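You operate a simulated robot arm through the tools that you are given. There is no shell and no other tool.

The job below is to be done with a simulated robot arm. You get a single attempt, and the scene is never put back.

## Task
Try the basin's drain with a jug of water.
Fine: drain lever shut, nearly all the jug's water in, jug back on the sink top, look at the water, then lever open till the basin is empty. Set down upright: water jug. Where these are worked on the way, their far stop is far enough and under half their travel is too little: drain lever.

It is judged by the outcome, as a careful person would: the job done as asked, and still so three seconds after it is handed in. It fails if anything else is knocked over, pushed out of place, dropped, spilled or broken.

## Robot
A 7-joint arm with a two-finger parallel gripper, fixed in place. Base frame: the origin is on the floor under the middle of its stand, x ahead of it, y to its left, z up. Readings come in mm, degrees, newtons and seconds.
It reaches about 820 mm from its shoulder. Its first joint turns from -66.0 to 66.0 degrees. Payload 1.57 kg.
The tool frame sits at the grasp point between the pads (the TCP): z along the fingers, y along the line on which they close. The tips reach 30 mm beyond it. The gripper opens to 110 mm. The fingers are 24 mm wide and 12 mm thick; the gripper's body (48 by 112 mm) begins 78 mm behind the TCP.
Orientation is told as [roll, pitch, yaw] about the base's x, y, z axes, in that order, counted from this pose: with the fingers straight down and closing along the base's y, the tool's x points along the base's -x, its y along +y and its z along -z.

## Interface
- The arm moves only by the tool step_arm. Its argument "motion" is a list of rows, each a list of 3 entries, a list of its own where there are three numbers: the closure in counts, from 0 (fully open) to 255 (shut), then the shift along the base's x, y, z in units of 250 mm (1.0 is 250 mm), then the turn, a rotation vector about the base's x, y, z in units of 60 degrees (1.0 is 60 degrees). In form: [[claw, [x, y, z], [wx, wy, wz]], ...]. A call has 1 to 20 rows; each row is the pose to reach, as a shift and turn from the pose commanded when the call began. A call with a number of a shift or a turn outside -1 to 1 is refused whole. Each row takes 0.2 s and may step no farther than 50 mm and 8.6 degrees from the row before; otherwise, or with a gripper value out of range, the whole call is refused. Where a pose cannot be reached the arm comes as near as it can. A force on the tool above 80 N (or 10 N above the force at the start of the call, whichever is more), or a blocked arm, ends the call early, and 0.2 s more pass. Each finger travels about 108 mm/s and halts on what it meets, pressing with about 30 N; the grip force reading is that of the motor and also rises with nothing between the fingers. The clock runs only during rows and for 0.2 s after the last one: add rows that repeat a pose to give the fingers time. It gives the time, the measured TCP pose, the force on the tool (base axes), the opening and the grip force at its end, in the units of the frame above (readings bear some noise), with the torque about the TCP (base axes, N m) and any sound that the robot's microphone picked up.
- Cameras (640 x 400 px; columns grow to the right, rows downward): "scene" is fixed at [170.7, -387.5, 1394.8]; the picture's right is [0.76, -0.65, 0.00], its down [-0.43, -0.50, -0.75] and it looks along [0.49, 0.57, -0.66] (base axes); focal length 255 px, centre (320, 200). "wrist" rides on the gripper at [70, 16, -141] in the tool frame; the picture's right is [-0.23, 0.97, 0.00], its down [-0.86, -0.20, -0.48] and it looks along [-0.47, -0.11, 0.88] (tool axes); focal length 222 px, centre (320, 200). There is no depth. A picture from a camera that has moved, and an enlarged one, comes with that camera's place and axes in the base frame and with its lens. The place of the scene camera against the robot may be out by one fixed shift of up to 18 mm in any direction.
- grab_frame(camera): a new picture of that camera. No time passes.
- close_up(camera, box): a new picture of the part [left, top, right, bottom] of that camera's present view, enlarged. No time passes.
- close_job(): hands the job in; it is judged then, once.

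Nothing tells you positions but the pictures and the camera data. Unless the task says otherwise, let go and move clear before handing in.

The tools are called after "Request:" by a JSON object that holds its "method" and its "body". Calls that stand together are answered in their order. step_arm: Moves the arm, as the interface text tells. Its arguments: {"type":"object","properties":{"motion":{"type":"array","items":{"type":"array"}}},"required":["motion"]} The other tools are called the same way: grab_frame (camera) takes a picture; close_up (camera, box) takes an enlarged picture of a part of a camera's view; close_job () hands the job in.

At the start:

```text
time: 0.0
tcp_pos: [371.6, -193.0, 1218.7]
ee_rot: [0.0, 0.0, 0.0]
wrist_force: [0.3, -0.5, 0.0]
torque: [0.0, 0.0, 0.0]
grip_width: 110.0
grasp_force: 0.1
```

scene: 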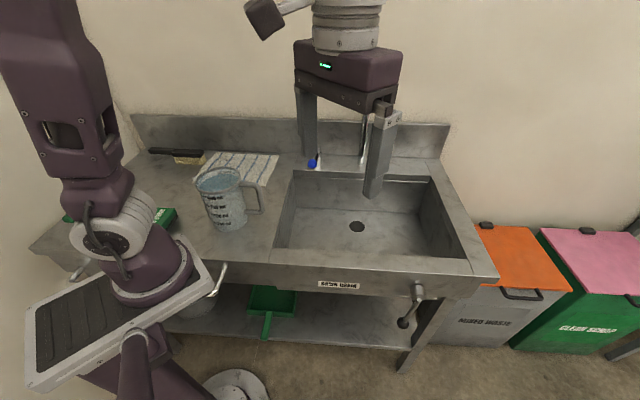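
wrist: 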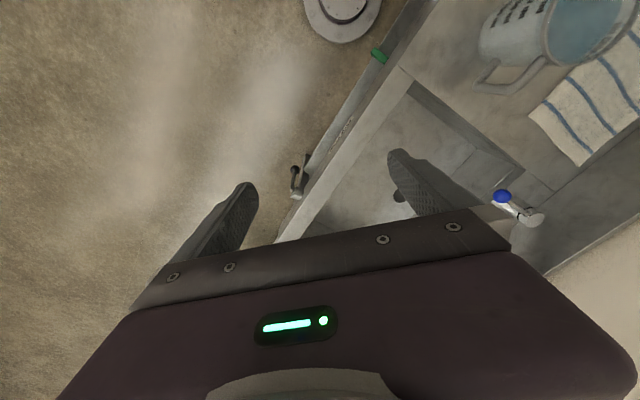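

I see a steel sink bench with a basin, a jug of water on the drainboard to the left, a tap, and a lever on the apron front. I'll take close-ups before moving.

Request:
{"method": "close_up", "body": {"camera": "scene", "box": [130, 120, 290, 240]}}

Request:
{"method": "close_up", "body": {"camera": "scene", "box": [300, 240, 460, 360]}}

Request:
{"method": "close_up", "body": {"camera": "scene", "box": [260, 120, 500, 290]}}

Request:
{"method": "close_up", "body": {"camera": "wrist", "box": [240, 60, 440, 240]}}

Request:
{"method": "close_up", "body": {"camera": "wrist", "box": [440, 0, 640, 150]}}

```text
3.33 times, centred on (210, 180) of scene
camera zoom: at [170.7, -387.5, 1394.8], right [0.76, -0.65, 0.0], down [-0.43, -0.5, -0.75], along [0.49, 0.57, -0.66], focal length 850 px, centre (687, 267)
```

zoom: 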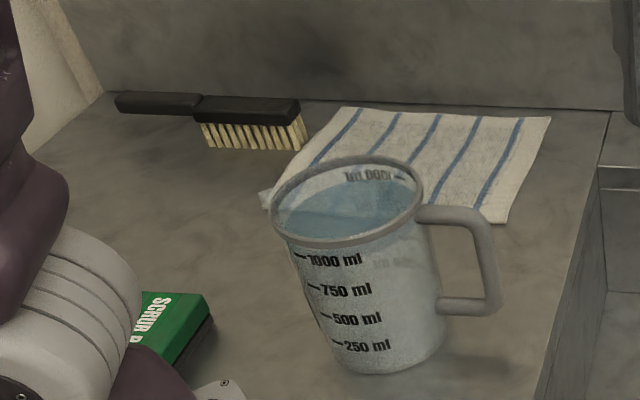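

```text
3.33 times, centred on (380, 300) of scene
camera zoom: at [170.7, -387.5, 1394.8], right [0.76, -0.65, 0.0], down [-0.43, -0.5, -0.75], along [0.49, 0.57, -0.66], focal length 850 px, centre (120, -133)
```

zoom: 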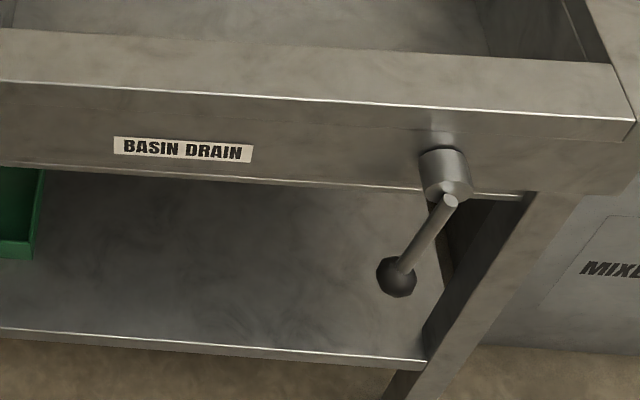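

```text
2.35 times, centred on (380, 205) of scene
camera zoom: at [170.7, -387.5, 1394.8], right [0.76, -0.65, 0.0], down [-0.43, -0.5, -0.75], along [0.49, 0.57, -0.66], focal length 600 px, centre (179, 188)
```

zoom: 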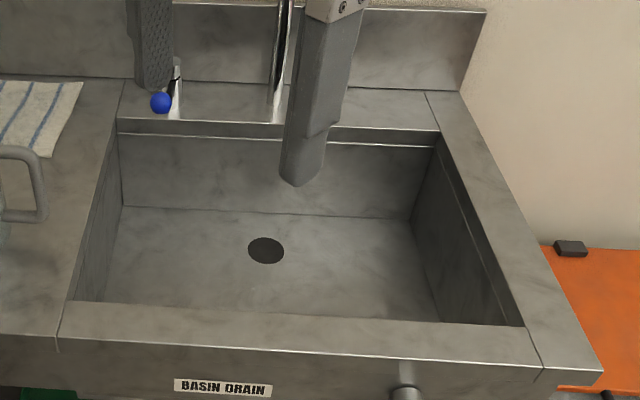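

```text
2.22 times, centred on (340, 150) of wrist
camera zoom: at [302.3, -174.7, 1360.7], right [0.23, 0.97, 0.0], down [0.86, -0.2, 0.48], along [0.47, -0.11, -0.88], focal length 494 px, centre (276, 311)
```

zoom: 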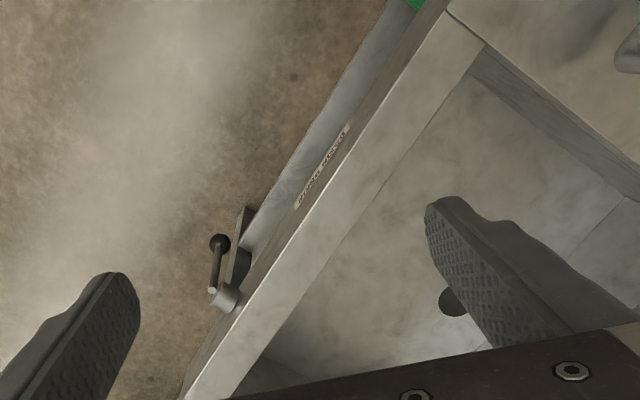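

```text
2.67 times, centred on (540, 75) of wrist
camera zoom: at [302.3, -174.7, 1360.7], right [0.23, 0.97, 0.0], down [0.86, -0.2, 0.48], along [0.47, -0.11, -0.88], focal length 592 px, centre (-267, 533)
```

zoom: 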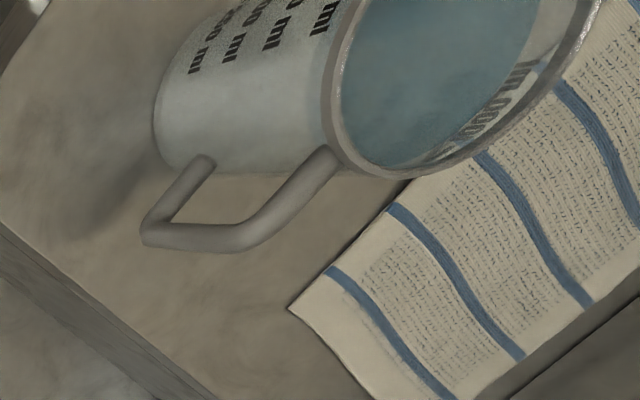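

The bench front runs diagonally, at about 45° to the base axes. The lever hangs below its hub near (526,-309,707) and the jug is near (312,165). I'll zoom in tightly on the drain, the lever and the jug.

Request:
{"method": "close_up", "body": {"camera": "scene", "box": [335, 210, 381, 239]}}

Request:
{"method": "close_up", "body": {"camera": "scene", "box": [380, 270, 444, 340]}}

Request:
{"method": "close_up", "body": {"camera": "scene", "box": [180, 155, 276, 240]}}

Request:
{"method": "close_up", "body": {"camera": "wrist", "box": [275, 140, 345, 220]}}

Request:
{"method": "close_up", "body": {"camera": "scene", "box": [290, 70, 450, 210]}}

```text
13.79 times, centred on (358, 224) of scene
camera zoom: at [170.7, -387.5, 1394.8], right [0.76, -0.65, 0.0], down [-0.43, -0.5, -0.75], along [0.49, 0.57, -0.66], focal length 3517 px, centre (-204, -138)
```

zoom: 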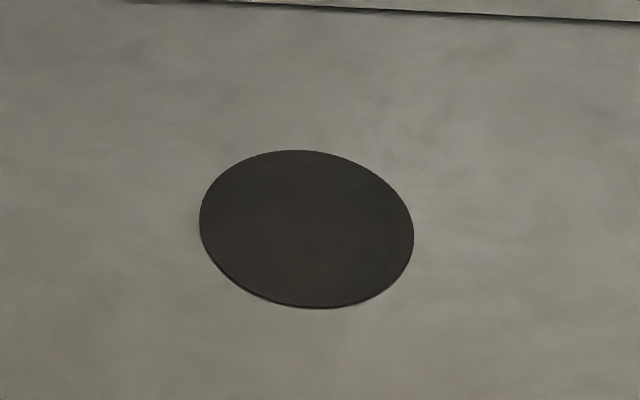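

```text
5.71 times, centred on (412, 305) of scene
camera zoom: at [170.7, -387.5, 1394.8], right [0.76, -0.65, 0.0], down [-0.43, -0.5, -0.75], along [0.49, 0.57, -0.66], focal length 1457 px, centre (-206, -400)
```

zoom: 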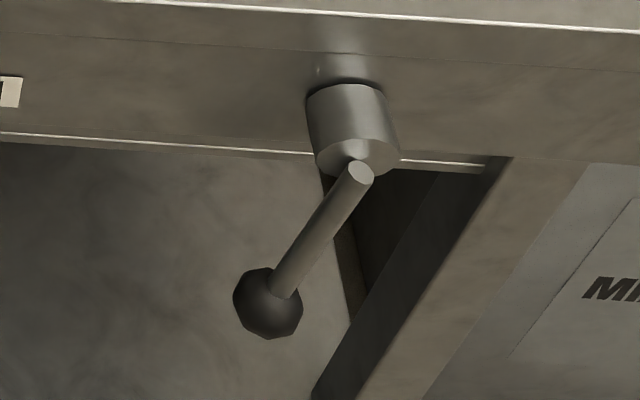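

```text
4.71 times, centred on (228, 198) of scene
camera zoom: at [170.7, -387.5, 1394.8], right [0.76, -0.65, 0.0], down [-0.43, -0.5, -0.75], along [0.49, 0.57, -0.66], focal length 1200 px, centre (753, 212)
```

zoom: 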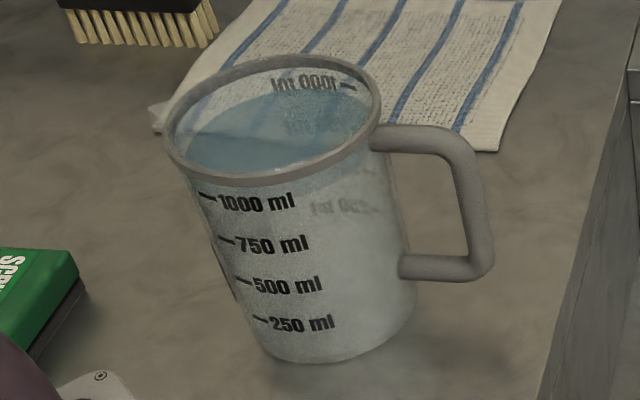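

```text
5.00 times, centred on (310, 180) of wrist
camera zoom: at [302.3, -174.7, 1360.7], right [0.23, 0.97, 0.0], down [0.86, -0.2, 0.48], along [0.47, -0.11, -0.88], focal length 1111 px, centre (370, 300)
```

zoom: 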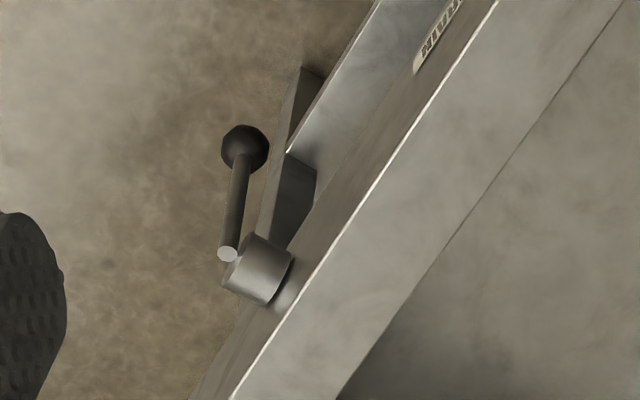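

```text
2.86 times, centred on (370, 140) of scene
camera zoom: at [170.7, -387.5, 1394.8], right [0.76, -0.65, 0.0], down [-0.43, -0.5, -0.75], along [0.49, 0.57, -0.66], focal length 728 px, centre (177, 371)
```

zoom: 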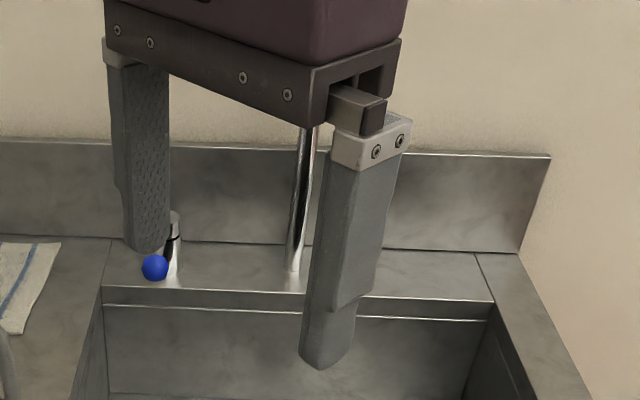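

The drain looks like an open dark hole, and the lever hangs about 10° left of vertical with its ball at about (529,-308,703). I'll move to a viewing pose in front of the lever, clear of the bench, turning the gripper square to the sink front.

Request:
{"method": "step_arm", "body": {"motion": [[0, [0.0325, -0.1035, -0.1], [0, 0, 0.094]], [0, [0.065, -0.207, -0.2], [0, 0, 0.1875]], [0, [0.0975, -0.3105, -0.3], [0, 0, 0.281]], [0, [0.13, -0.414, -0.4], [0, 0, 0.375]], [0, [0.1625, -0.5175, -0.5], [0, 0, 0.469]], [0, [0.195, -0.621, -0.6], [0, 0, 0.5625]], [0, [0.2275, -0.7245, -0.7], [0, 0, 0.656]], [0, [0.26, -0.828, -0.8], [0, 0, 0.75]]]}}

Request:
{"method": "grab_frame", "body": {"camera": "wrist"}}

Request:
{"method": "grab_frame", "body": {"camera": "scene"}}

```text
time: 1.8
tcp_pos: [437.8, -399.8, 1018.2]
ee_rot: [0.0, 0.0, 45.2]
wrist_force: [0.0, -0.3, -0.5]
torque: [-0.02, -0.01, 0.0]
grip_width: 110.0
grasp_force: 0.1
```

```text
taken
camera wrist: at [377.0, -436.3, 1161.0], right [-0.53, 0.85, 0.0], down [0.74, 0.47, 0.48], along [0.41, 0.25, -0.88], focal length 222 px, centre (320, 200)
```

wrist: 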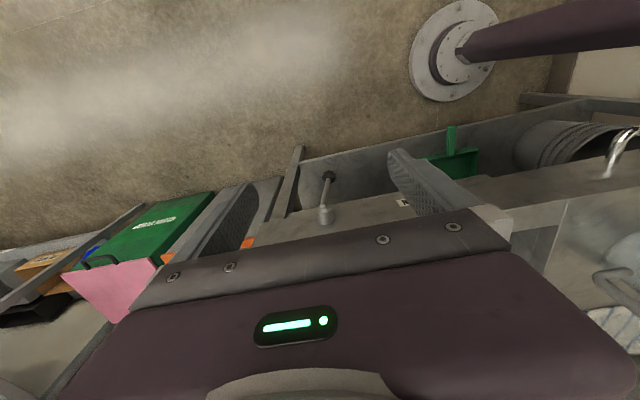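

```text
taken
```

scene: 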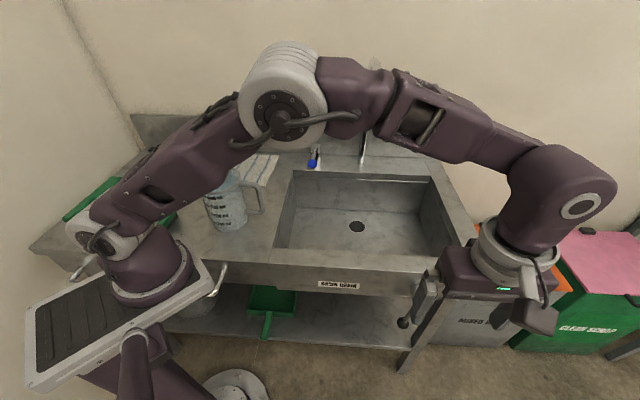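

The arm can reach this area. I'll zoom in from this second wrist viewpoint to triangulate the lever, bench edge and jug.

Request:
{"method": "close_up", "body": {"camera": "wrist", "box": [285, 135, 415, 235]}}

Request:
{"method": "close_up", "body": {"camera": "wrist", "box": [480, 110, 640, 350]}}

Request:
{"method": "close_up", "body": {"camera": "scene", "box": [250, 150, 500, 300]}}

```text
4.00 times, centred on (350, 185) of wrist
camera zoom: at [377.0, -436.3, 1161.0], right [-0.53, 0.85, 0.0], down [0.74, 0.47, 0.48], along [0.41, 0.25, -0.88], focal length 888 px, centre (200, 260)
```

zoom: 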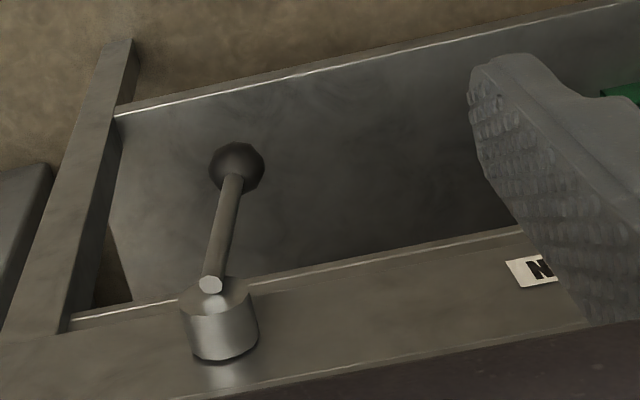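

```text
1.67 times, centred on (560, 230) of wrist
camera zoom: at [377.0, -436.3, 1161.0], right [-0.53, 0.85, 0.0], down [0.74, 0.47, 0.48], along [0.41, 0.25, -0.88], focal length 370 px, centre (-80, 150)
```

zoom: 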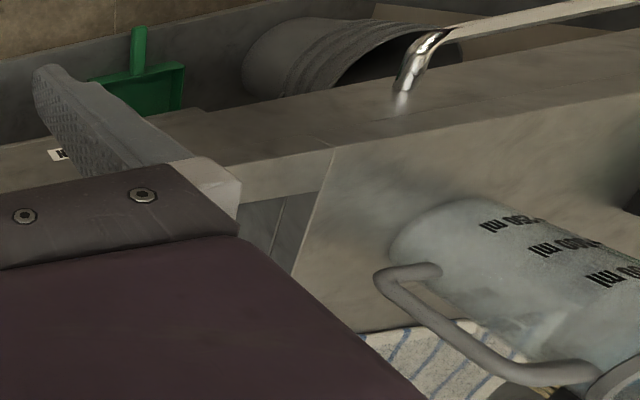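

```text
2.56 times, centred on (375, 225) of scene
camera zoom: at [170.7, -387.5, 1394.8], right [0.76, -0.65, 0.0], down [-0.43, -0.5, -0.75], along [0.49, 0.57, -0.66], focal length 653 px, centre (179, 136)
```

zoom: 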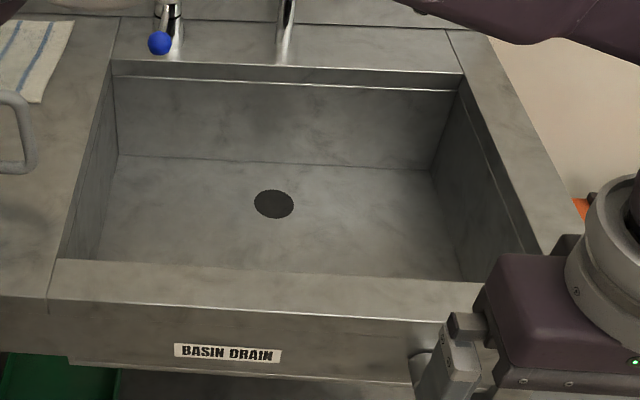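

The wrist views agree on these positions: sink top z≈865, front plane 45° to the base axes, lever axis near (566,-309,789) and ball near (539,-314,676). I'll close the fingers, tilt them toward the apron and come to a standoff to the right of the lever rod.

Request:
{"method": "step_arm", "body": {"motion": [[255, [0.0375, 0.0079, -0.1215], [0.0884, -0.0884, 0]], [255, [0.075, 0.0158, -0.243], [0.1768, -0.1768, 0]], [255, [0.1125, 0.0237, -0.3645], [0.2651, -0.2651, 0]], [255, [0.15, 0.0316, -0.486], [0.3535, -0.3535, 0]], [255, [0.1875, 0.0395, -0.6075], [0.4419, -0.4419, 0]], [255, [0.225, 0.0474, -0.729], [0.5303, -0.5303, 0]], [255, [0.2625, 0.0553, -0.8505], [0.6187, -0.6187, 0]], [255, [0.3, 0.0632, -0.972], [0.707, -0.707, 0]]]}}

Request:
{"method": "grab_frame", "body": {"camera": "wrist"}}

Request:
{"method": "grab_frame", "body": {"camera": "scene"}}

```text
time: 3.6
tcp_pos: [476.6, -372.0, 842.9]
ee_rot: [1.7, -57.8, 43.3]
wrist_force: [0.6, -0.4, 0.3]
torque: [-0.02, 0.03, -0.02]
grip_width: 0.0
grasp_force: 21.8
out of reach, approached as far as the arm can: row 7, 8
```

```text
taken
camera wrist: at [353.6, -469.3, 860.2], right [-0.6, 0.78, 0.21], down [0.19, -0.12, 0.98], along [0.78, 0.62, -0.08], focal length 222 px, centre (320, 200)
```

wrist: 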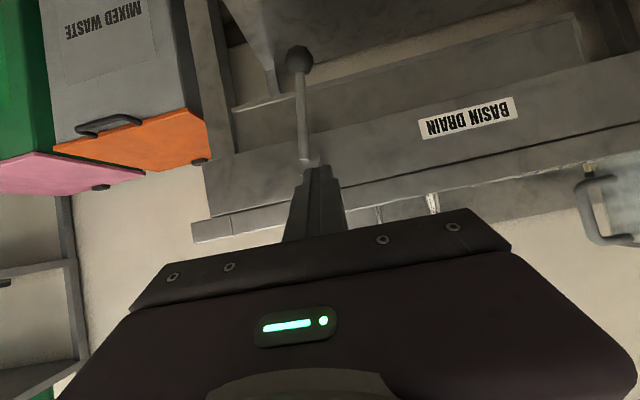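

```text
taken
```

scene: 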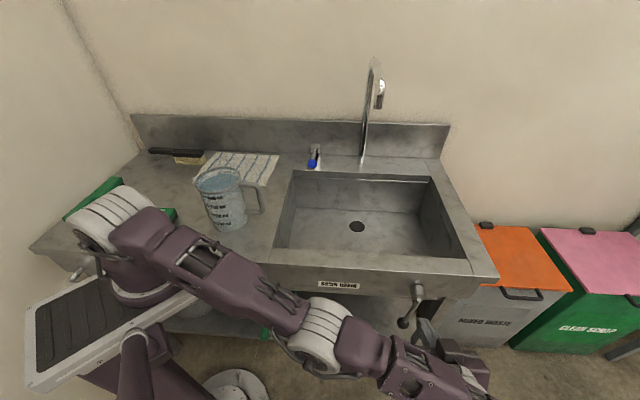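

The arm ran out of reach with that much tilt, so I'll use less. First I'll send a null step to learn which pose now counts as commanded.

Request:
{"method": "step_arm", "body": {"motion": [[255, [0, 0, 0.1], [0, 0, 0]]]}}

Request:
{"method": "close_up", "body": {"camera": "wrist", "box": [240, 20, 380, 190]}}

```text
time: 4.0
tcp_pos: [476.8, -372.0, 869.1]
ee_rot: [0.0, -60.0, 45.1]
wrist_force: [0.2, -0.7, 0.6]
torque: [0.0, -0.01, -0.03]
grip_width: 0.0
grasp_force: 21.2
```

```text
2.35 times, centred on (310, 105) of wrist
camera zoom: at [354.0, -469.8, 880.3], right [-0.61, 0.77, 0.2], down [0.15, -0.13, 0.98], along [0.78, 0.63, -0.03], focal length 523 px, centre (344, 424)
```

zoom: 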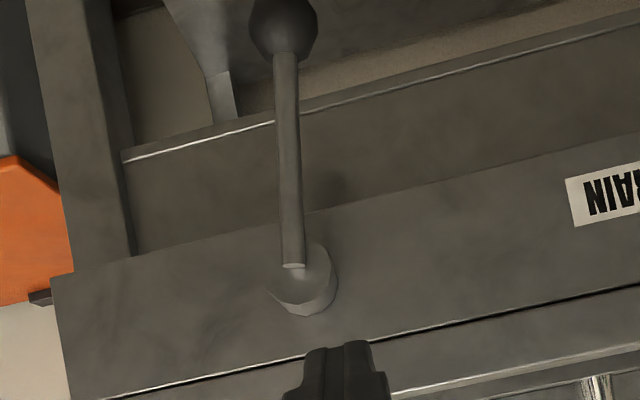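

The commanded pose follows the reached one, so I can continue from here. I'll reduce the tilt to about 25°, open the fingers to about 56 mm and come to a standoff above and in front of the lever ball.

Request:
{"method": "step_arm", "body": {"motion": [[125, [0.0194, 0.0168, -0.03], [-0.069, 0.069, 0]], [125, [0.0388, 0.0336, -0.09], [-0.1375, 0.1375, 0]], [125, [0.0582, 0.0504, -0.16], [-0.206, 0.206, 0]], [125, [0.0776, 0.0672, -0.23], [-0.275, 0.275, 0]], [125, [0.097, 0.084, -0.3], [-0.344, 0.344, 0]], [125, [0.1164, 0.1008, -0.372], [-0.4125, 0.4125, 0]]]}}

Request:
{"method": "grab_frame", "body": {"camera": "wrist"}}

Request:
{"method": "close_up", "body": {"camera": "scene", "box": [340, 230, 500, 360]}}

```text
time: 5.4
tcp_pos: [507.1, -347.4, 779.7]
ee_rot: [0.1, -25.0, 45.0]
wrist_force: [-0.2, -0.3, 0.3]
torque: [-0.03, 0.0, -0.03]
grip_width: 56.0
grasp_force: 0.1
```

```text
taken
camera wrist: at [409.2, -420.9, 879.6], right [-0.54, 0.83, 0.1], down [0.55, 0.27, 0.79], along [0.64, 0.48, -0.6], focal length 222 px, centre (320, 200)
```

wrist: 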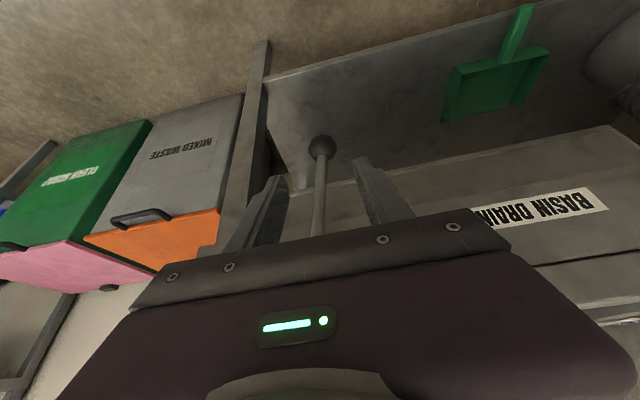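

```text
3.08 times, centred on (420, 295) of scene
camera zoom: at [170.6, -387.5, 1394.8], right [0.76, -0.65, 0.0], down [-0.43, -0.5, -0.75], along [0.49, 0.57, -0.66], focal length 784 px, centre (12, -92)
```

zoom: 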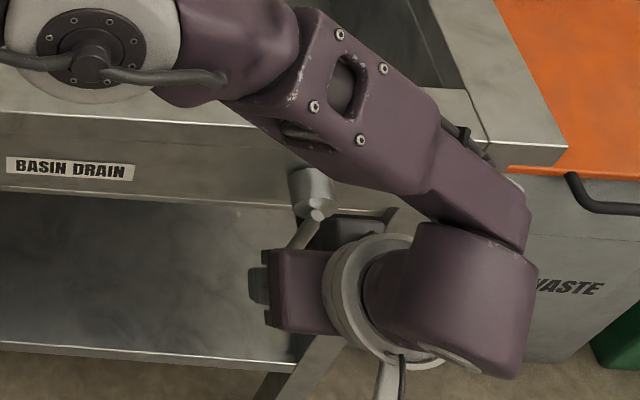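

The rod sits centred between the fingers. I'll slide down along the approach direction so the fingers straddle the ball.

Request:
{"method": "step_arm", "body": {"motion": [[125, [0.025, 0.025, -0.08], [0, 0, 0]], [125, [0.05, 0.05, -0.16], [0, 0, 0]], [125, [0.075, 0.075, -0.24], [0, 0, 0]], [125, [0.1, 0.1, -0.32], [0, 0, 0]], [125, [0.124, 0.128, -0.395], [0, 0, 0]]]}}

Request:
{"method": "grab_frame", "body": {"camera": "wrist"}}

Request:
{"method": "close_up", "body": {"camera": "scene", "box": [340, 230, 500, 360]}}

```text
time: 6.6
tcp_pos: [536.4, -320.0, 681.8]
ee_rot: [-0.3, -24.8, 44.8]
wrist_force: [-24.1, -20.6, 22.0]
torque: [1.82, -2.49, -0.34]
grip_width: 55.9
grasp_force: 0.0
```

```text
taken
camera wrist: at [438.2, -391.5, 781.5], right [-0.54, 0.84, 0.09], down [0.55, 0.27, 0.79], along [0.64, 0.48, -0.6], focal length 222 px, centre (320, 200)
```

wrist: 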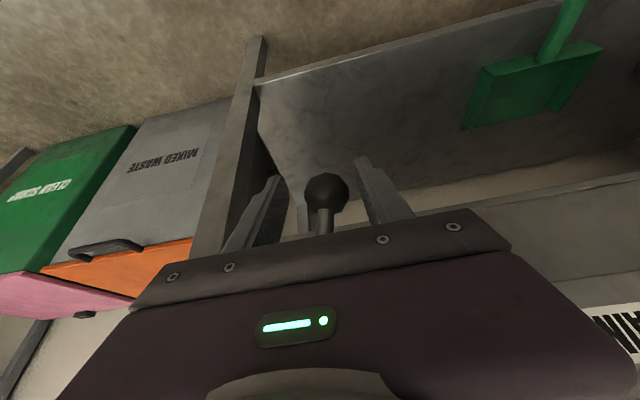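

```text
3.08 times, centred on (420, 295) of scene
camera zoom: at [169.6, -387.8, 1394.8], right [0.76, -0.65, 0.0], down [-0.43, -0.5, -0.75], along [0.49, 0.57, -0.66], focal length 784 px, centre (12, -92)
```

zoom: 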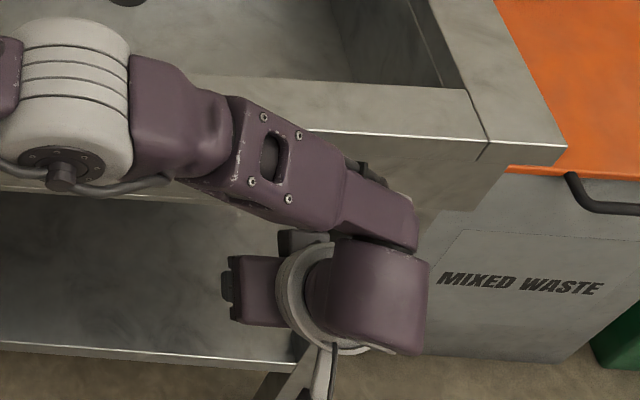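

Something pushes back with about 38 N, probably the palm edge touching the rod, although the ball is still between the fingers. I'll back off along the approach and add a little more tilt.

Request:
{"method": "step_arm", "body": {"motion": [[125, [-0.024, -0.032, 0.055], [0, 0, 0]], [125, [-0.05, -0.056, 0.08], [0.059, -0.059, 0]], [125, [-0.06, -0.066, 0.08], [0.118, -0.118, 0]]]}}

Request:
{"method": "grab_frame", "body": {"camera": "wrist"}}

```text
time: 7.4
tcp_pos: [524.3, -332.3, 700.5]
ee_rot: [0.0, -35.0, 44.9]
wrist_force: [-0.8, 0.0, 0.0]
torque: [-0.02, 0.01, 0.04]
grip_width: 56.1
grasp_force: 0.1
```

```text
taken
camera wrist: at [413.8, -415.8, 776.7], right [-0.56, 0.82, 0.13], down [0.44, 0.16, 0.88], along [0.7, 0.55, -0.45], focal length 222 px, centre (320, 200)
```

wrist: 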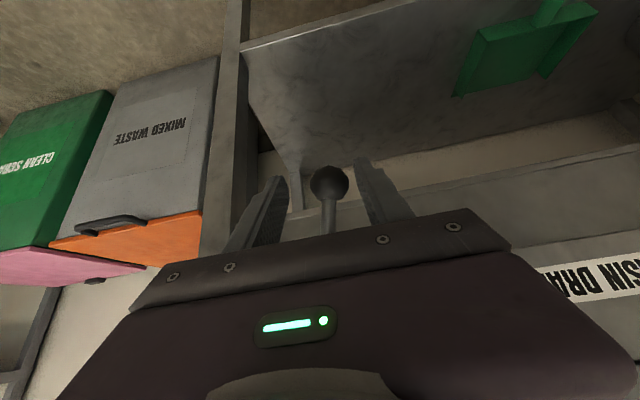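

No contact now. I'll advance 20 mm so the fingertips straddle the ball, then nudge left and watch the force and the lever.

Request:
{"method": "step_arm", "body": {"motion": [[125, [0.0163, 0.0163, -0.033], [0, 0, 0]], [125, [0.0325, 0.0325, -0.0655], [0, 0, 0]], [125, [0.0325, 0.0325, -0.0655], [0, 0, 0]]]}}

Request:
{"method": "step_arm", "body": {"motion": [[125, [-0.028, 0.028, 0], [0, 0, 0]], [125, [-0.057, 0.057, 0], [0, 0, 0]], [125, [-0.085, 0.085, 0], [0, 0, 0]]]}}

Request:
{"method": "grab_frame", "body": {"camera": "wrist"}}

```text
time: 8.2
tcp_pos: [530.0, -323.9, 684.9]
ee_rot: [0.0, -35.0, 45.1]
wrist_force: [0.3, 0.3, 0.6]
torque: [-0.02, 0.0, 0.01]
grip_width: 56.0
grasp_force: 0.0
```

```text
time: 9.0
tcp_pos: [510.0, -301.2, 685.0]
ee_rot: [0.1, -34.9, 45.0]
wrist_force: [0.6, -1.2, 0.1]
torque: [0.01, 0.0, -0.01]
grip_width: 57.0
grasp_force: 0.5
```

```text
taken
camera wrist: at [401.5, -386.2, 761.0], right [-0.56, 0.82, 0.13], down [0.44, 0.16, 0.88], along [0.7, 0.55, -0.45], focal length 222 px, centre (320, 200)
```

wrist: 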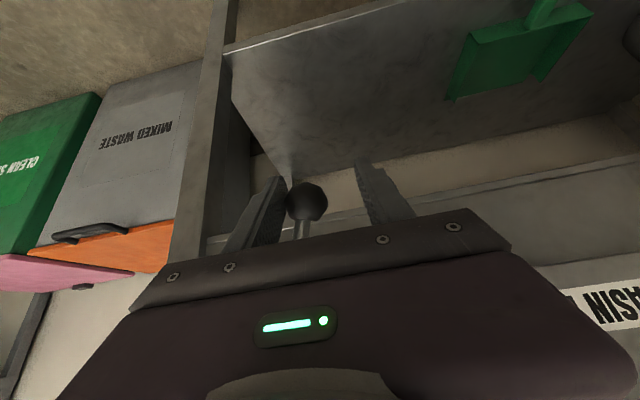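

Light contact, and the ball seems to follow the finger easily. I'll continue left along the lever's arc and check for motion.

Request:
{"method": "step_arm", "body": {"motion": [[125, [-0.027, 0.027, 0.013], [0, 0, 0]], [125, [-0.054, 0.054, 0.03], [0, 0, 0]], [125, [-0.0806, 0.0806, 0.048], [0, 0, 0]]]}}

Request:
{"method": "grab_frame", "body": {"camera": "wrist"}}

Request:
{"method": "close_up", "body": {"camera": "scene", "box": [335, 210, 381, 239]}}

Request:
{"method": "close_up", "body": {"camera": "scene", "box": [340, 230, 500, 360]}}

```text
time: 9.8
tcp_pos: [489.1, -282.2, 695.1]
ee_rot: [0.1, -35.0, 45.0]
wrist_force: [1.2, -1.4, 0.4]
torque: [-0.01, 0.0, 0.0]
grip_width: 57.4
grasp_force: 1.0
```

```text
taken
camera wrist: at [380.0, -366.3, 772.7], right [-0.56, 0.82, 0.13], down [0.44, 0.16, 0.88], along [0.7, 0.55, -0.45], focal length 222 px, centre (320, 200)
```

wrist: 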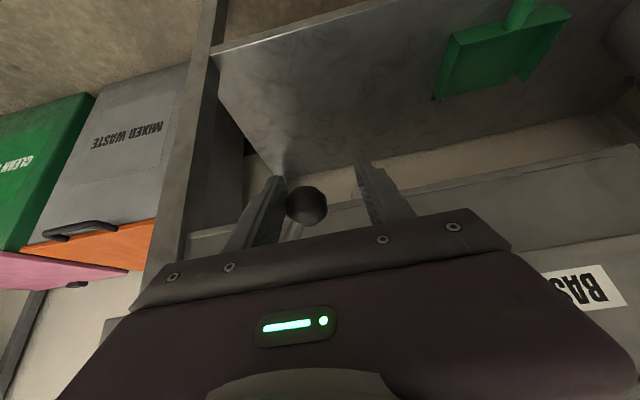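

```text
13.79 times, centred on (358, 224) of scene
camera zoom: at [170.7, -387.5, 1394.8], right [0.76, -0.65, 0.0], down [-0.43, -0.5, -0.75], along [0.49, 0.57, -0.66], focal length 3517 px, centre (-204, -138)
```

zoom: 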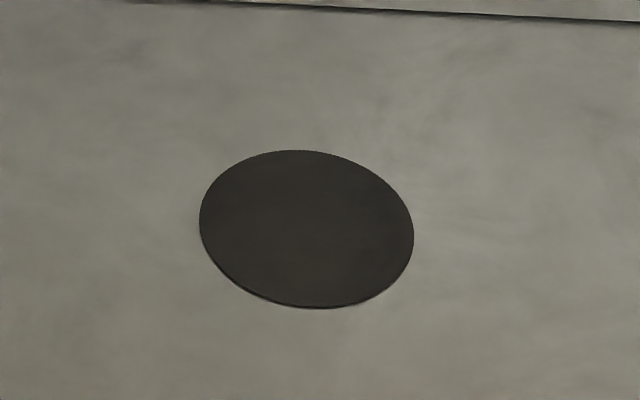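

```text
3.08 times, centred on (420, 295) of scene
camera zoom: at [170.7, -387.5, 1394.8], right [0.76, -0.65, 0.0], down [-0.43, -0.5, -0.75], along [0.49, 0.57, -0.66], focal length 784 px, centre (12, -92)
```

zoom: 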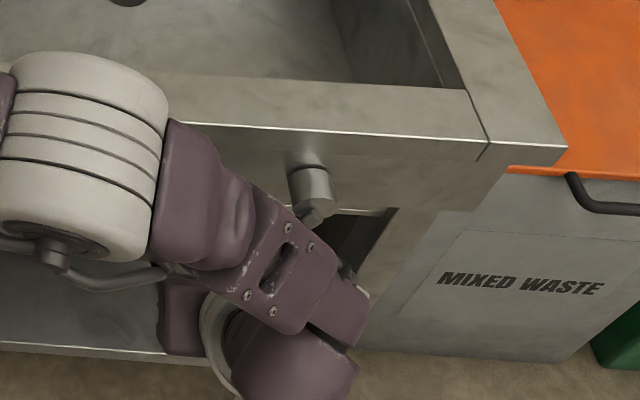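

The lever swings left freely with about 2 N, but the drain looks unchanged so far. I'll keep going along the arc toward the left stop.

Request:
{"method": "step_arm", "body": {"motion": [[125, [-0.025, 0.025, 0.022], [0, 0, 0]], [125, [-0.048, 0.048, 0.048], [0, 0, 0]], [125, [-0.069, 0.069, 0.076], [0, 0, 0]]]}}

Request:
{"method": "grab_frame", "body": {"camera": "wrist"}}

Request:
{"method": "close_up", "body": {"camera": "scene", "box": [310, 190, 410, 260]}}

```text
time: 10.6
tcp_pos: [472.7, -265.2, 715.2]
ee_rot: [-0.1, -35.1, 45.0]
wrist_force: [1.9, -1.1, 0.5]
torque: [-0.02, 0.03, -0.04]
grip_width: 57.7
grasp_force: 0.8
```

```text
taken
camera wrist: at [362.8, -349.4, 792.1], right [-0.56, 0.82, 0.13], down [0.44, 0.16, 0.88], along [0.7, 0.55, -0.45], focal length 222 px, centre (320, 200)
```

wrist: 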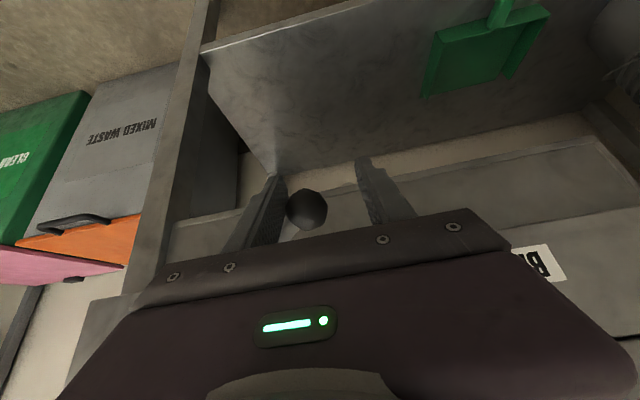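

```text
5.71 times, centred on (360, 225) of scene
camera zoom: at [170.7, -387.5, 1394.8], right [0.76, -0.65, 0.0], down [-0.43, -0.5, -0.75], along [0.49, 0.57, -0.66], focal length 1457 px, centre (91, 57)
```

zoom: 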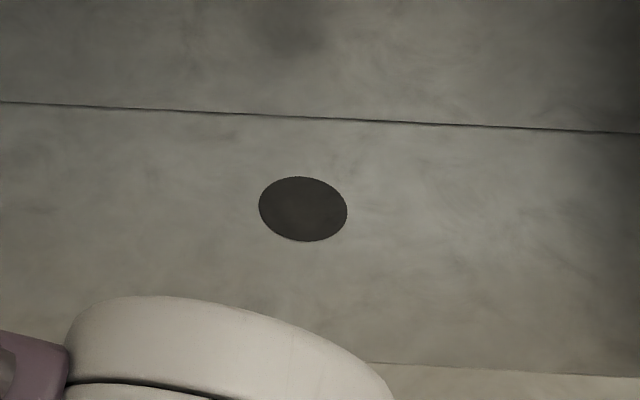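

The ball keeps following, now at about 45° left. I'll continue up the arc to 60–75° and look for the stop.

Request:
{"method": "step_arm", "body": {"motion": [[125, [-0.02, 0.02, 0.03], [0, 0, 0]], [125, [-0.039, 0.039, 0.062], [0, 0, 0]], [125, [-0.057, 0.057, 0.096], [0, 0, 0]]]}}

Request:
{"method": "grab_frame", "body": {"camera": "wrist"}}

Request:
{"method": "grab_frame", "body": {"camera": "scene"}}

```text
time: 11.4
tcp_pos: [459.3, -252.0, 738.3]
ee_rot: [-0.2, -35.0, 44.9]
wrist_force: [3.1, -5.3, 2.2]
torque: [0.03, -0.01, -0.1]
grip_width: 62.3
grasp_force: 3.3
```

```text
taken
camera wrist: at [349.4, -335.6, 815.7], right [-0.56, 0.82, 0.13], down [0.44, 0.16, 0.88], along [0.7, 0.55, -0.45], focal length 222 px, centre (320, 200)
```

wrist: 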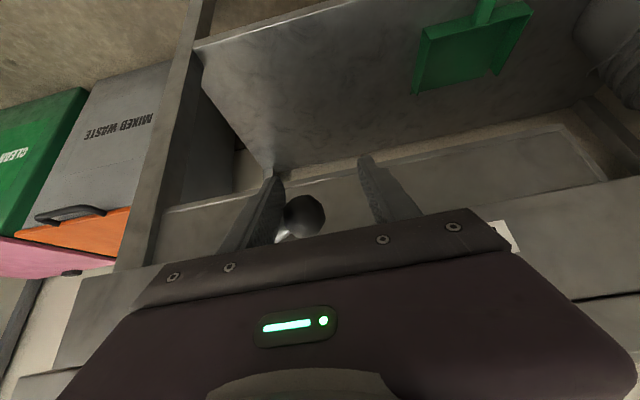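

```text
taken
```

scene: 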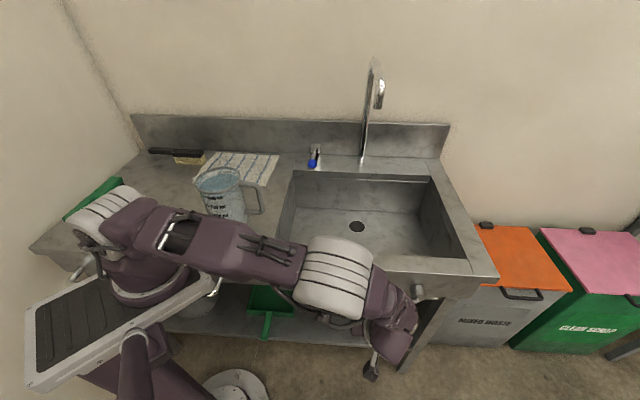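

The force rose a little, which may mean the stop is near. I'll push a bit further, mainly upward, and check.

Request:
{"method": "step_arm", "body": {"motion": [[125, [-0.01, 0.01, 0.03], [0, 0, 0]], [125, [-0.02, 0.02, 0.06], [0, 0, 0]], [125, [-0.03, 0.03, 0.09], [0, 0, 0]]]}}

Request:
{"method": "grab_frame", "body": {"camera": "wrist"}}

Request:
{"method": "close_up", "body": {"camera": "scene", "box": [310, 190, 410, 260]}}

```text
time: 12.2
tcp_pos: [451.5, -244.0, 761.6]
ee_rot: [0.0, -35.0, 45.0]
wrist_force: [6.6, -11.1, -0.4]
torque: [0.09, 0.17, -0.16]
grip_width: 67.1
grasp_force: 6.3
```

```text
taken
camera wrist: at [342.4, -327.6, 838.9], right [-0.56, 0.82, 0.13], down [0.44, 0.16, 0.88], along [0.7, 0.55, -0.45], focal length 222 px, centre (320, 200)
```

wrist: 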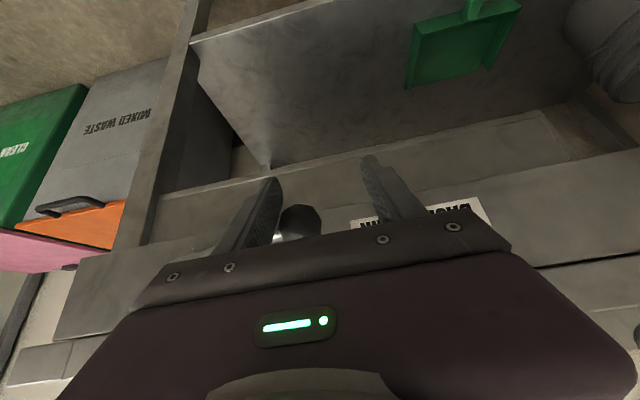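

```text
5.71 times, centred on (360, 225) of scene
camera zoom: at [170.8, -387.7, 1394.7], right [0.76, -0.65, 0.0], down [-0.43, -0.5, -0.75], along [0.49, 0.57, -0.66], focal length 1457 px, centre (91, 57)
```

zoom: 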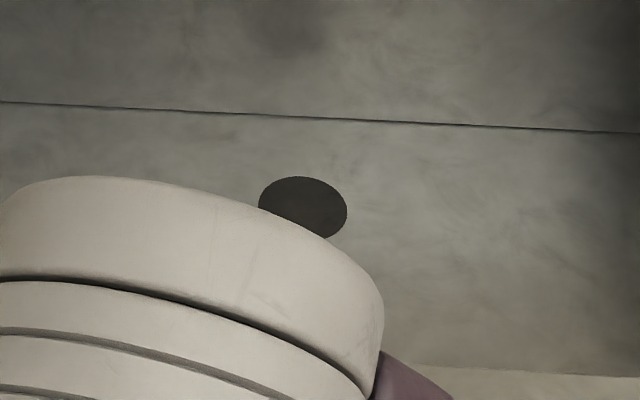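

The ball is now around 70–80° left and still moving. I'll lift a little more to find the left stop.

Request:
{"method": "step_arm", "body": {"motion": [[125, [-0.002, 0.002, 0.03], [0, 0, 0]], [125, [-0.002, 0.002, 0.06], [0, 0, 0]]]}}

Request:
{"method": "grab_frame", "body": {"camera": "wrist"}}

Request:
{"method": "close_up", "body": {"camera": "wrist", "box": [200, 140, 460, 260]}}

Request:
{"method": "grab_frame", "body": {"camera": "scene"}}

```text
time: 12.8
tcp_pos: [450.4, -243.4, 776.3]
ee_rot: [0.0, -34.8, 44.8]
wrist_force: [2.6, -18.5, -13.4]
torque: [0.54, 0.48, -0.55]
grip_width: 69.5
grasp_force: 7.9
```

```text
taken
camera wrist: at [340.7, -327.1, 853.2], right [-0.55, 0.82, 0.13], down [0.44, 0.16, 0.88], along [0.7, 0.55, -0.45], focal length 222 px, centre (320, 200)
```

wrist: 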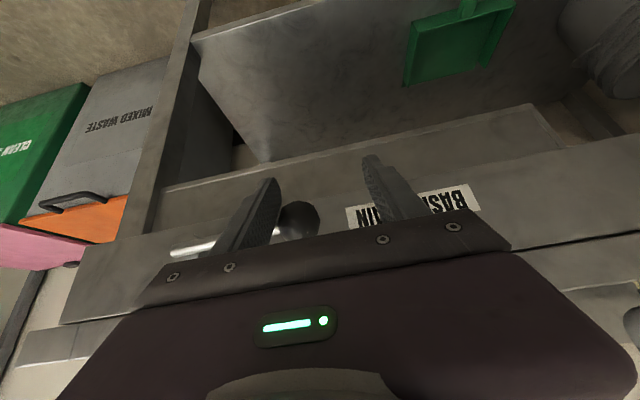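

```text
2.46 times, centred on (330, 200) of wrist
camera zoom: at [340.7, -327.1, 853.2], right [-0.55, 0.82, 0.13], down [0.44, 0.16, 0.88], along [0.7, 0.55, -0.45], focal length 547 px, centre (295, 200)
```

zoom: 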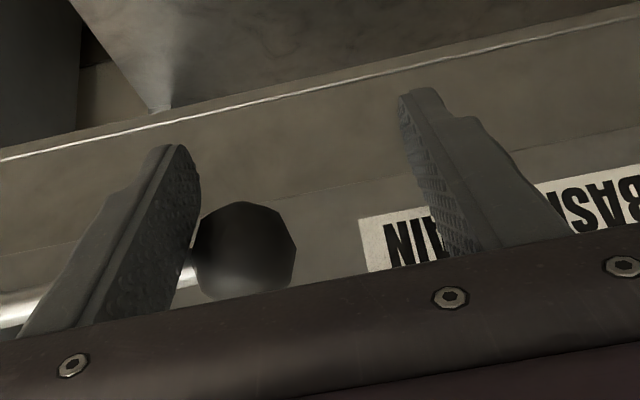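

```text
taken
```

scene: 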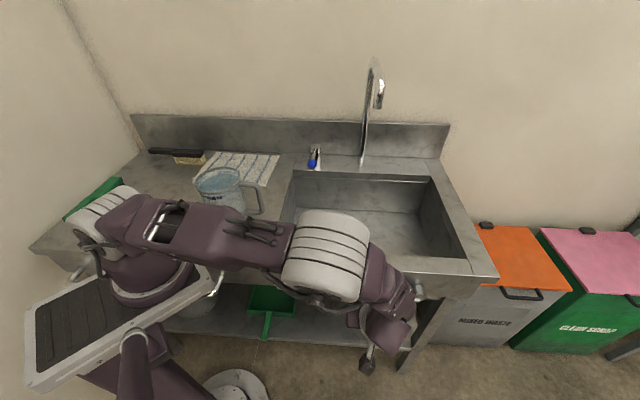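

The rod now lies parallel to the apron, about 87–90° left, and resists with 23 N, so this is the left stop. I'll back straight out from the apron and see whether the lever stays.

Request:
{"method": "step_arm", "body": {"motion": [[60, [-0.05, -0.05, -0.03], [0, 0, 0]], [0, [-0.12, -0.12, -0.03], [0, 0, 0]], [0, [-0.22, -0.22, -0.03], [0, 0, 0]], [0, [-0.32, -0.32, -0.03], [0, 0, 0]], [0, [-0.4, -0.4, 0.02], [0, 0, 0]]]}}

Request:
{"method": "grab_frame", "body": {"camera": "wrist"}}

Request:
{"method": "grab_frame", "body": {"camera": "scene"}}

```text
time: 14.0
tcp_pos: [348.9, -342.4, 782.2]
ee_rot: [0.1, -35.0, 45.0]
wrist_force: [0.5, 0.6, -1.0]
torque: [0.02, -0.02, 0.02]
grip_width: 110.2
grasp_force: 0.1
```

```text
taken
camera wrist: at [240.1, -426.1, 858.4], right [-0.56, 0.82, 0.13], down [0.44, 0.16, 0.88], along [0.7, 0.55, -0.45], focal length 222 px, centre (320, 200)
```

wrist: 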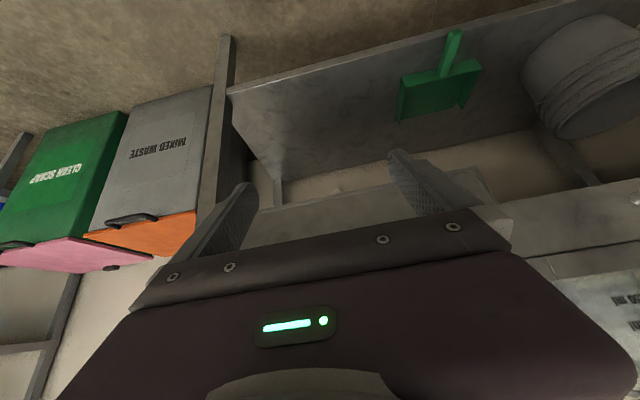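

```text
taken
```

scene: 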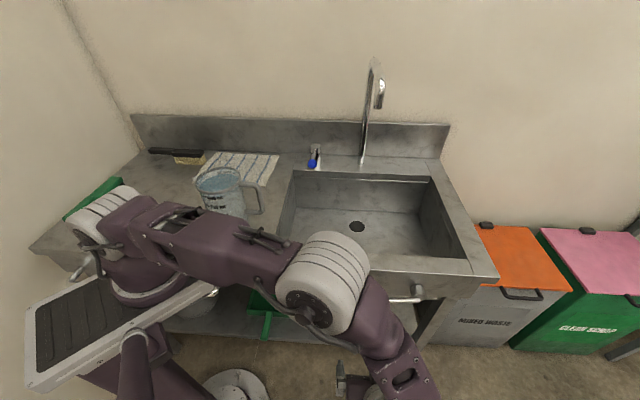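

The lever appears to stay horizontal. I'll zoom in on it and the drain, then raise the arm away from the jug area.

Request:
{"method": "close_up", "body": {"camera": "scene", "box": [350, 265, 450, 330]}}

Request:
{"method": "close_up", "body": {"camera": "scene", "box": [335, 210, 381, 239]}}

```text
6.15 times, centred on (400, 298) of scene
camera zoom: at [170.7, -387.5, 1394.8], right [0.76, -0.65, 0.0], down [-0.43, -0.5, -0.75], along [0.49, 0.57, -0.66], focal length 1569 px, centre (-172, -400)
```

zoom: 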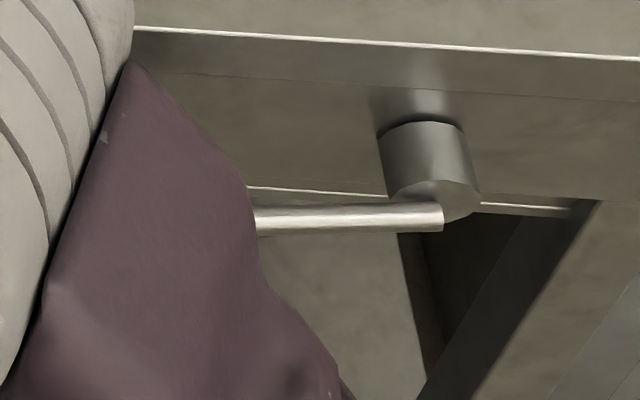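

```text
13.79 times, centred on (358, 224) of scene
camera zoom: at [170.7, -387.5, 1394.8], right [0.76, -0.65, 0.0], down [-0.43, -0.5, -0.75], along [0.49, 0.57, -0.66], focal length 3517 px, centre (-204, -138)
```

zoom: 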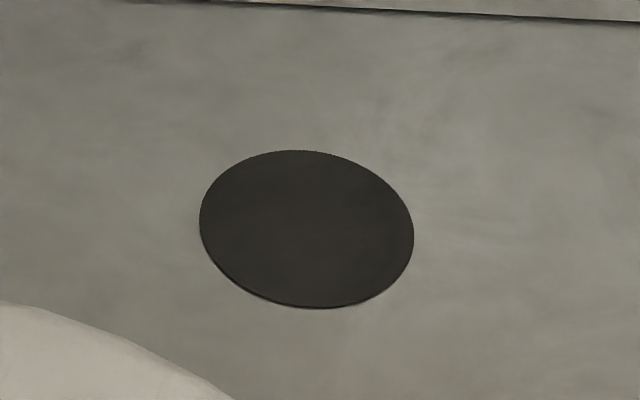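

The lever holds at its left stop on its own, and the drain gives no visual clue about shut versus open. I'll lift the arm clear of the bench now to look at the jug and plan a grasp.

Request:
{"method": "step_arm", "body": {"motion": [[0, [0.03, 0.0, 0.12], [-0.05, 0.05, 0]], [0, [0.06, 0.01, 0.25], [-0.1, 0.1, 0]], [0, [0.1, 0.03, 0.4], [-0.17, 0.17, 0]], [0, [0.14, 0.05, 0.55], [-0.24, 0.24, 0]], [0, [0.18, 0.08, 0.7], [-0.31, 0.31, 0]], [0, [0.22, 0.11, 0.85], [-0.37, 0.37, 0]], [0, [0.26, 0.15, 1.0], [-0.4125, 0.4125, 0]]]}}

Request:
{"method": "grab_frame", "body": {"camera": "scene"}}

```text
time: 15.6
tcp_pos: [415.2, -304.7, 1032.2]
ee_rot: [0.0, 0.1, 45.1]
wrist_force: [0.5, -0.3, -0.2]
torque: [-0.02, -0.01, 0.0]
grip_width: 110.1
grasp_force: 0.0
```

```text
taken
```

scene: 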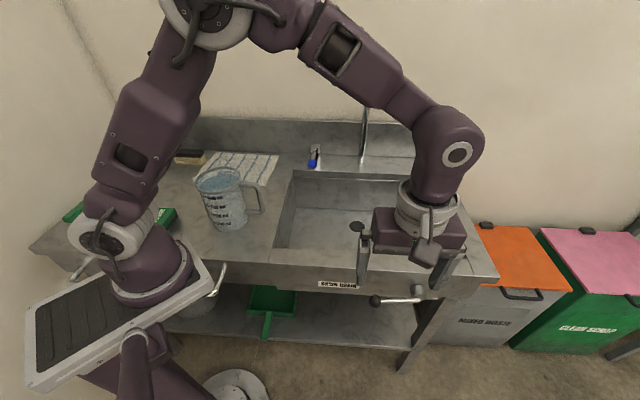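

The lever sits horizontal, pointing left. Now I'll swing above the sink to view the jug.

Request:
{"method": "step_arm", "body": {"motion": [[0, [-0.01, 0.08, 0.15], [0, 0, 0]], [0, [-0.03, 0.22, 0.28], [0, 0, 0]], [0, [-0.06, 0.38, 0.4], [0, 0, 0]], [0, [-0.09, 0.54, 0.5], [0, 0, 0]], [0, [-0.13, 0.7, 0.58], [0, 0, 0]], [0, [-0.17, 0.86, 0.62], [0, 0, 0]], [0, [-0.2, 1.0, 0.65], [0, 0, 0]]]}}

Request:
{"method": "grab_frame", "body": {"camera": "wrist"}}

Request:
{"method": "grab_frame", "body": {"camera": "scene"}}

Request:
{"method": "close_up", "body": {"camera": "scene", "box": [340, 265, 450, 330]}}

```text
refused: row 3 steps farther than a row can; nothing moved
```

```text
taken
camera wrist: at [354.0, -339.9, 1173.9], right [-0.53, 0.85, 0.0], down [0.75, 0.46, 0.48], along [0.4, 0.25, -0.88], focal length 222 px, centre (320, 200)
```

wrist: 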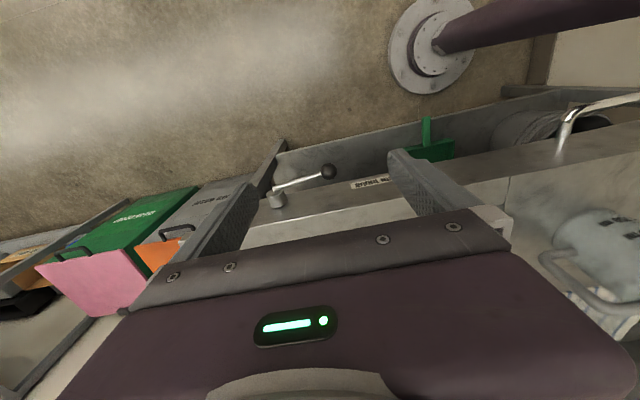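

```text
taken
```

scene: 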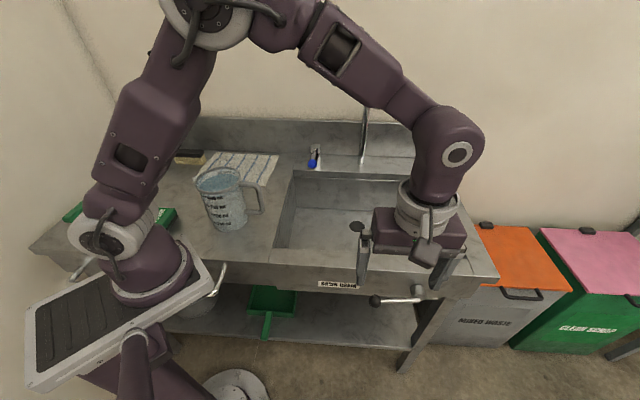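

```text
5.82 times, centred on (395, 298) of scene
camera zoom: at [170.6, -387.5, 1394.8], right [0.76, -0.65, 0.0], down [-0.43, -0.5, -0.75], along [0.49, 0.57, -0.66], focal length 1484 px, centre (-116, -367)
```

zoom: 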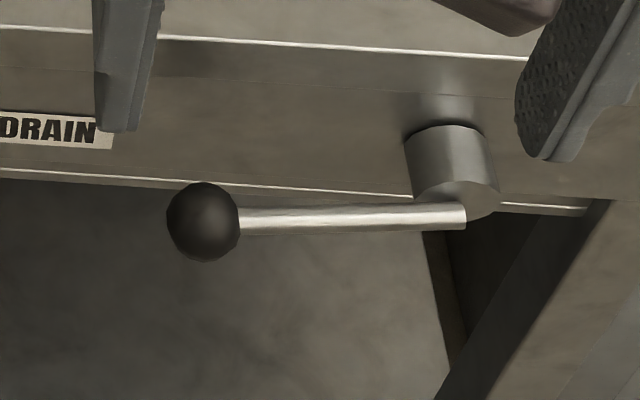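

The call was refused for step size, so nothing moved. I'll retry with smaller rows.

Request:
{"method": "step_arm", "body": {"motion": [[0, [-0.01, 0.05, 0.13], [0, 0, 0]], [0, [-0.02, 0.14, 0.25], [0, 0, 0]], [0, [-0.04, 0.25, 0.36], [0, 0, 0]], [0, [-0.06, 0.37, 0.46], [0, 0, 0]], [0, [-0.09, 0.51, 0.53], [0, 0, 0]], [0, [-0.12, 0.66, 0.58], [0, 0, 0]], [0, [-0.16, 0.82, 0.62], [0, 0, 0]], [0, [-0.2, 1.0, 0.65], [0, 0, 0]]]}}

Request:
{"method": "grab_frame", "body": {"camera": "wrist"}}

Request:
{"method": "grab_frame", "body": {"camera": "scene"}}

```text
time: 17.4
tcp_pos: [364.4, -55.8, 1194.3]
ee_rot: [0.0, 0.1, 45.0]
wrist_force: [-0.2, -0.9, -0.2]
torque: [0.03, 0.04, 0.01]
grip_width: 110.0
grasp_force: 0.1
```

```text
taken
camera wrist: at [303.9, -92.4, 1336.2], right [-0.53, 0.85, 0.0], down [0.75, 0.46, 0.48], along [0.41, 0.25, -0.88], focal length 222 px, centre (320, 200)
```

wrist: 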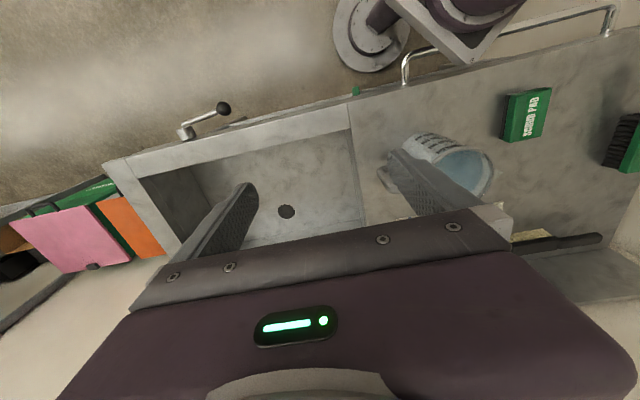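

```text
taken
```

scene: 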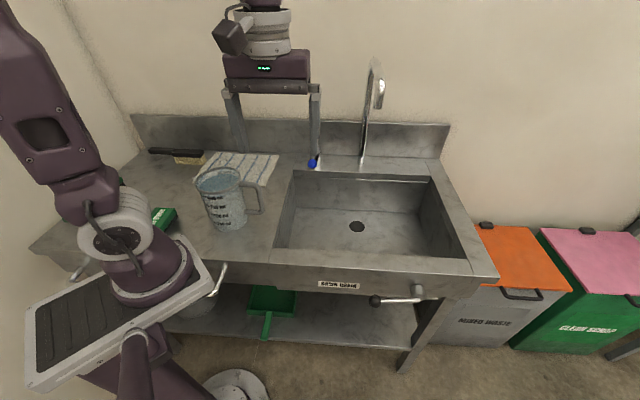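

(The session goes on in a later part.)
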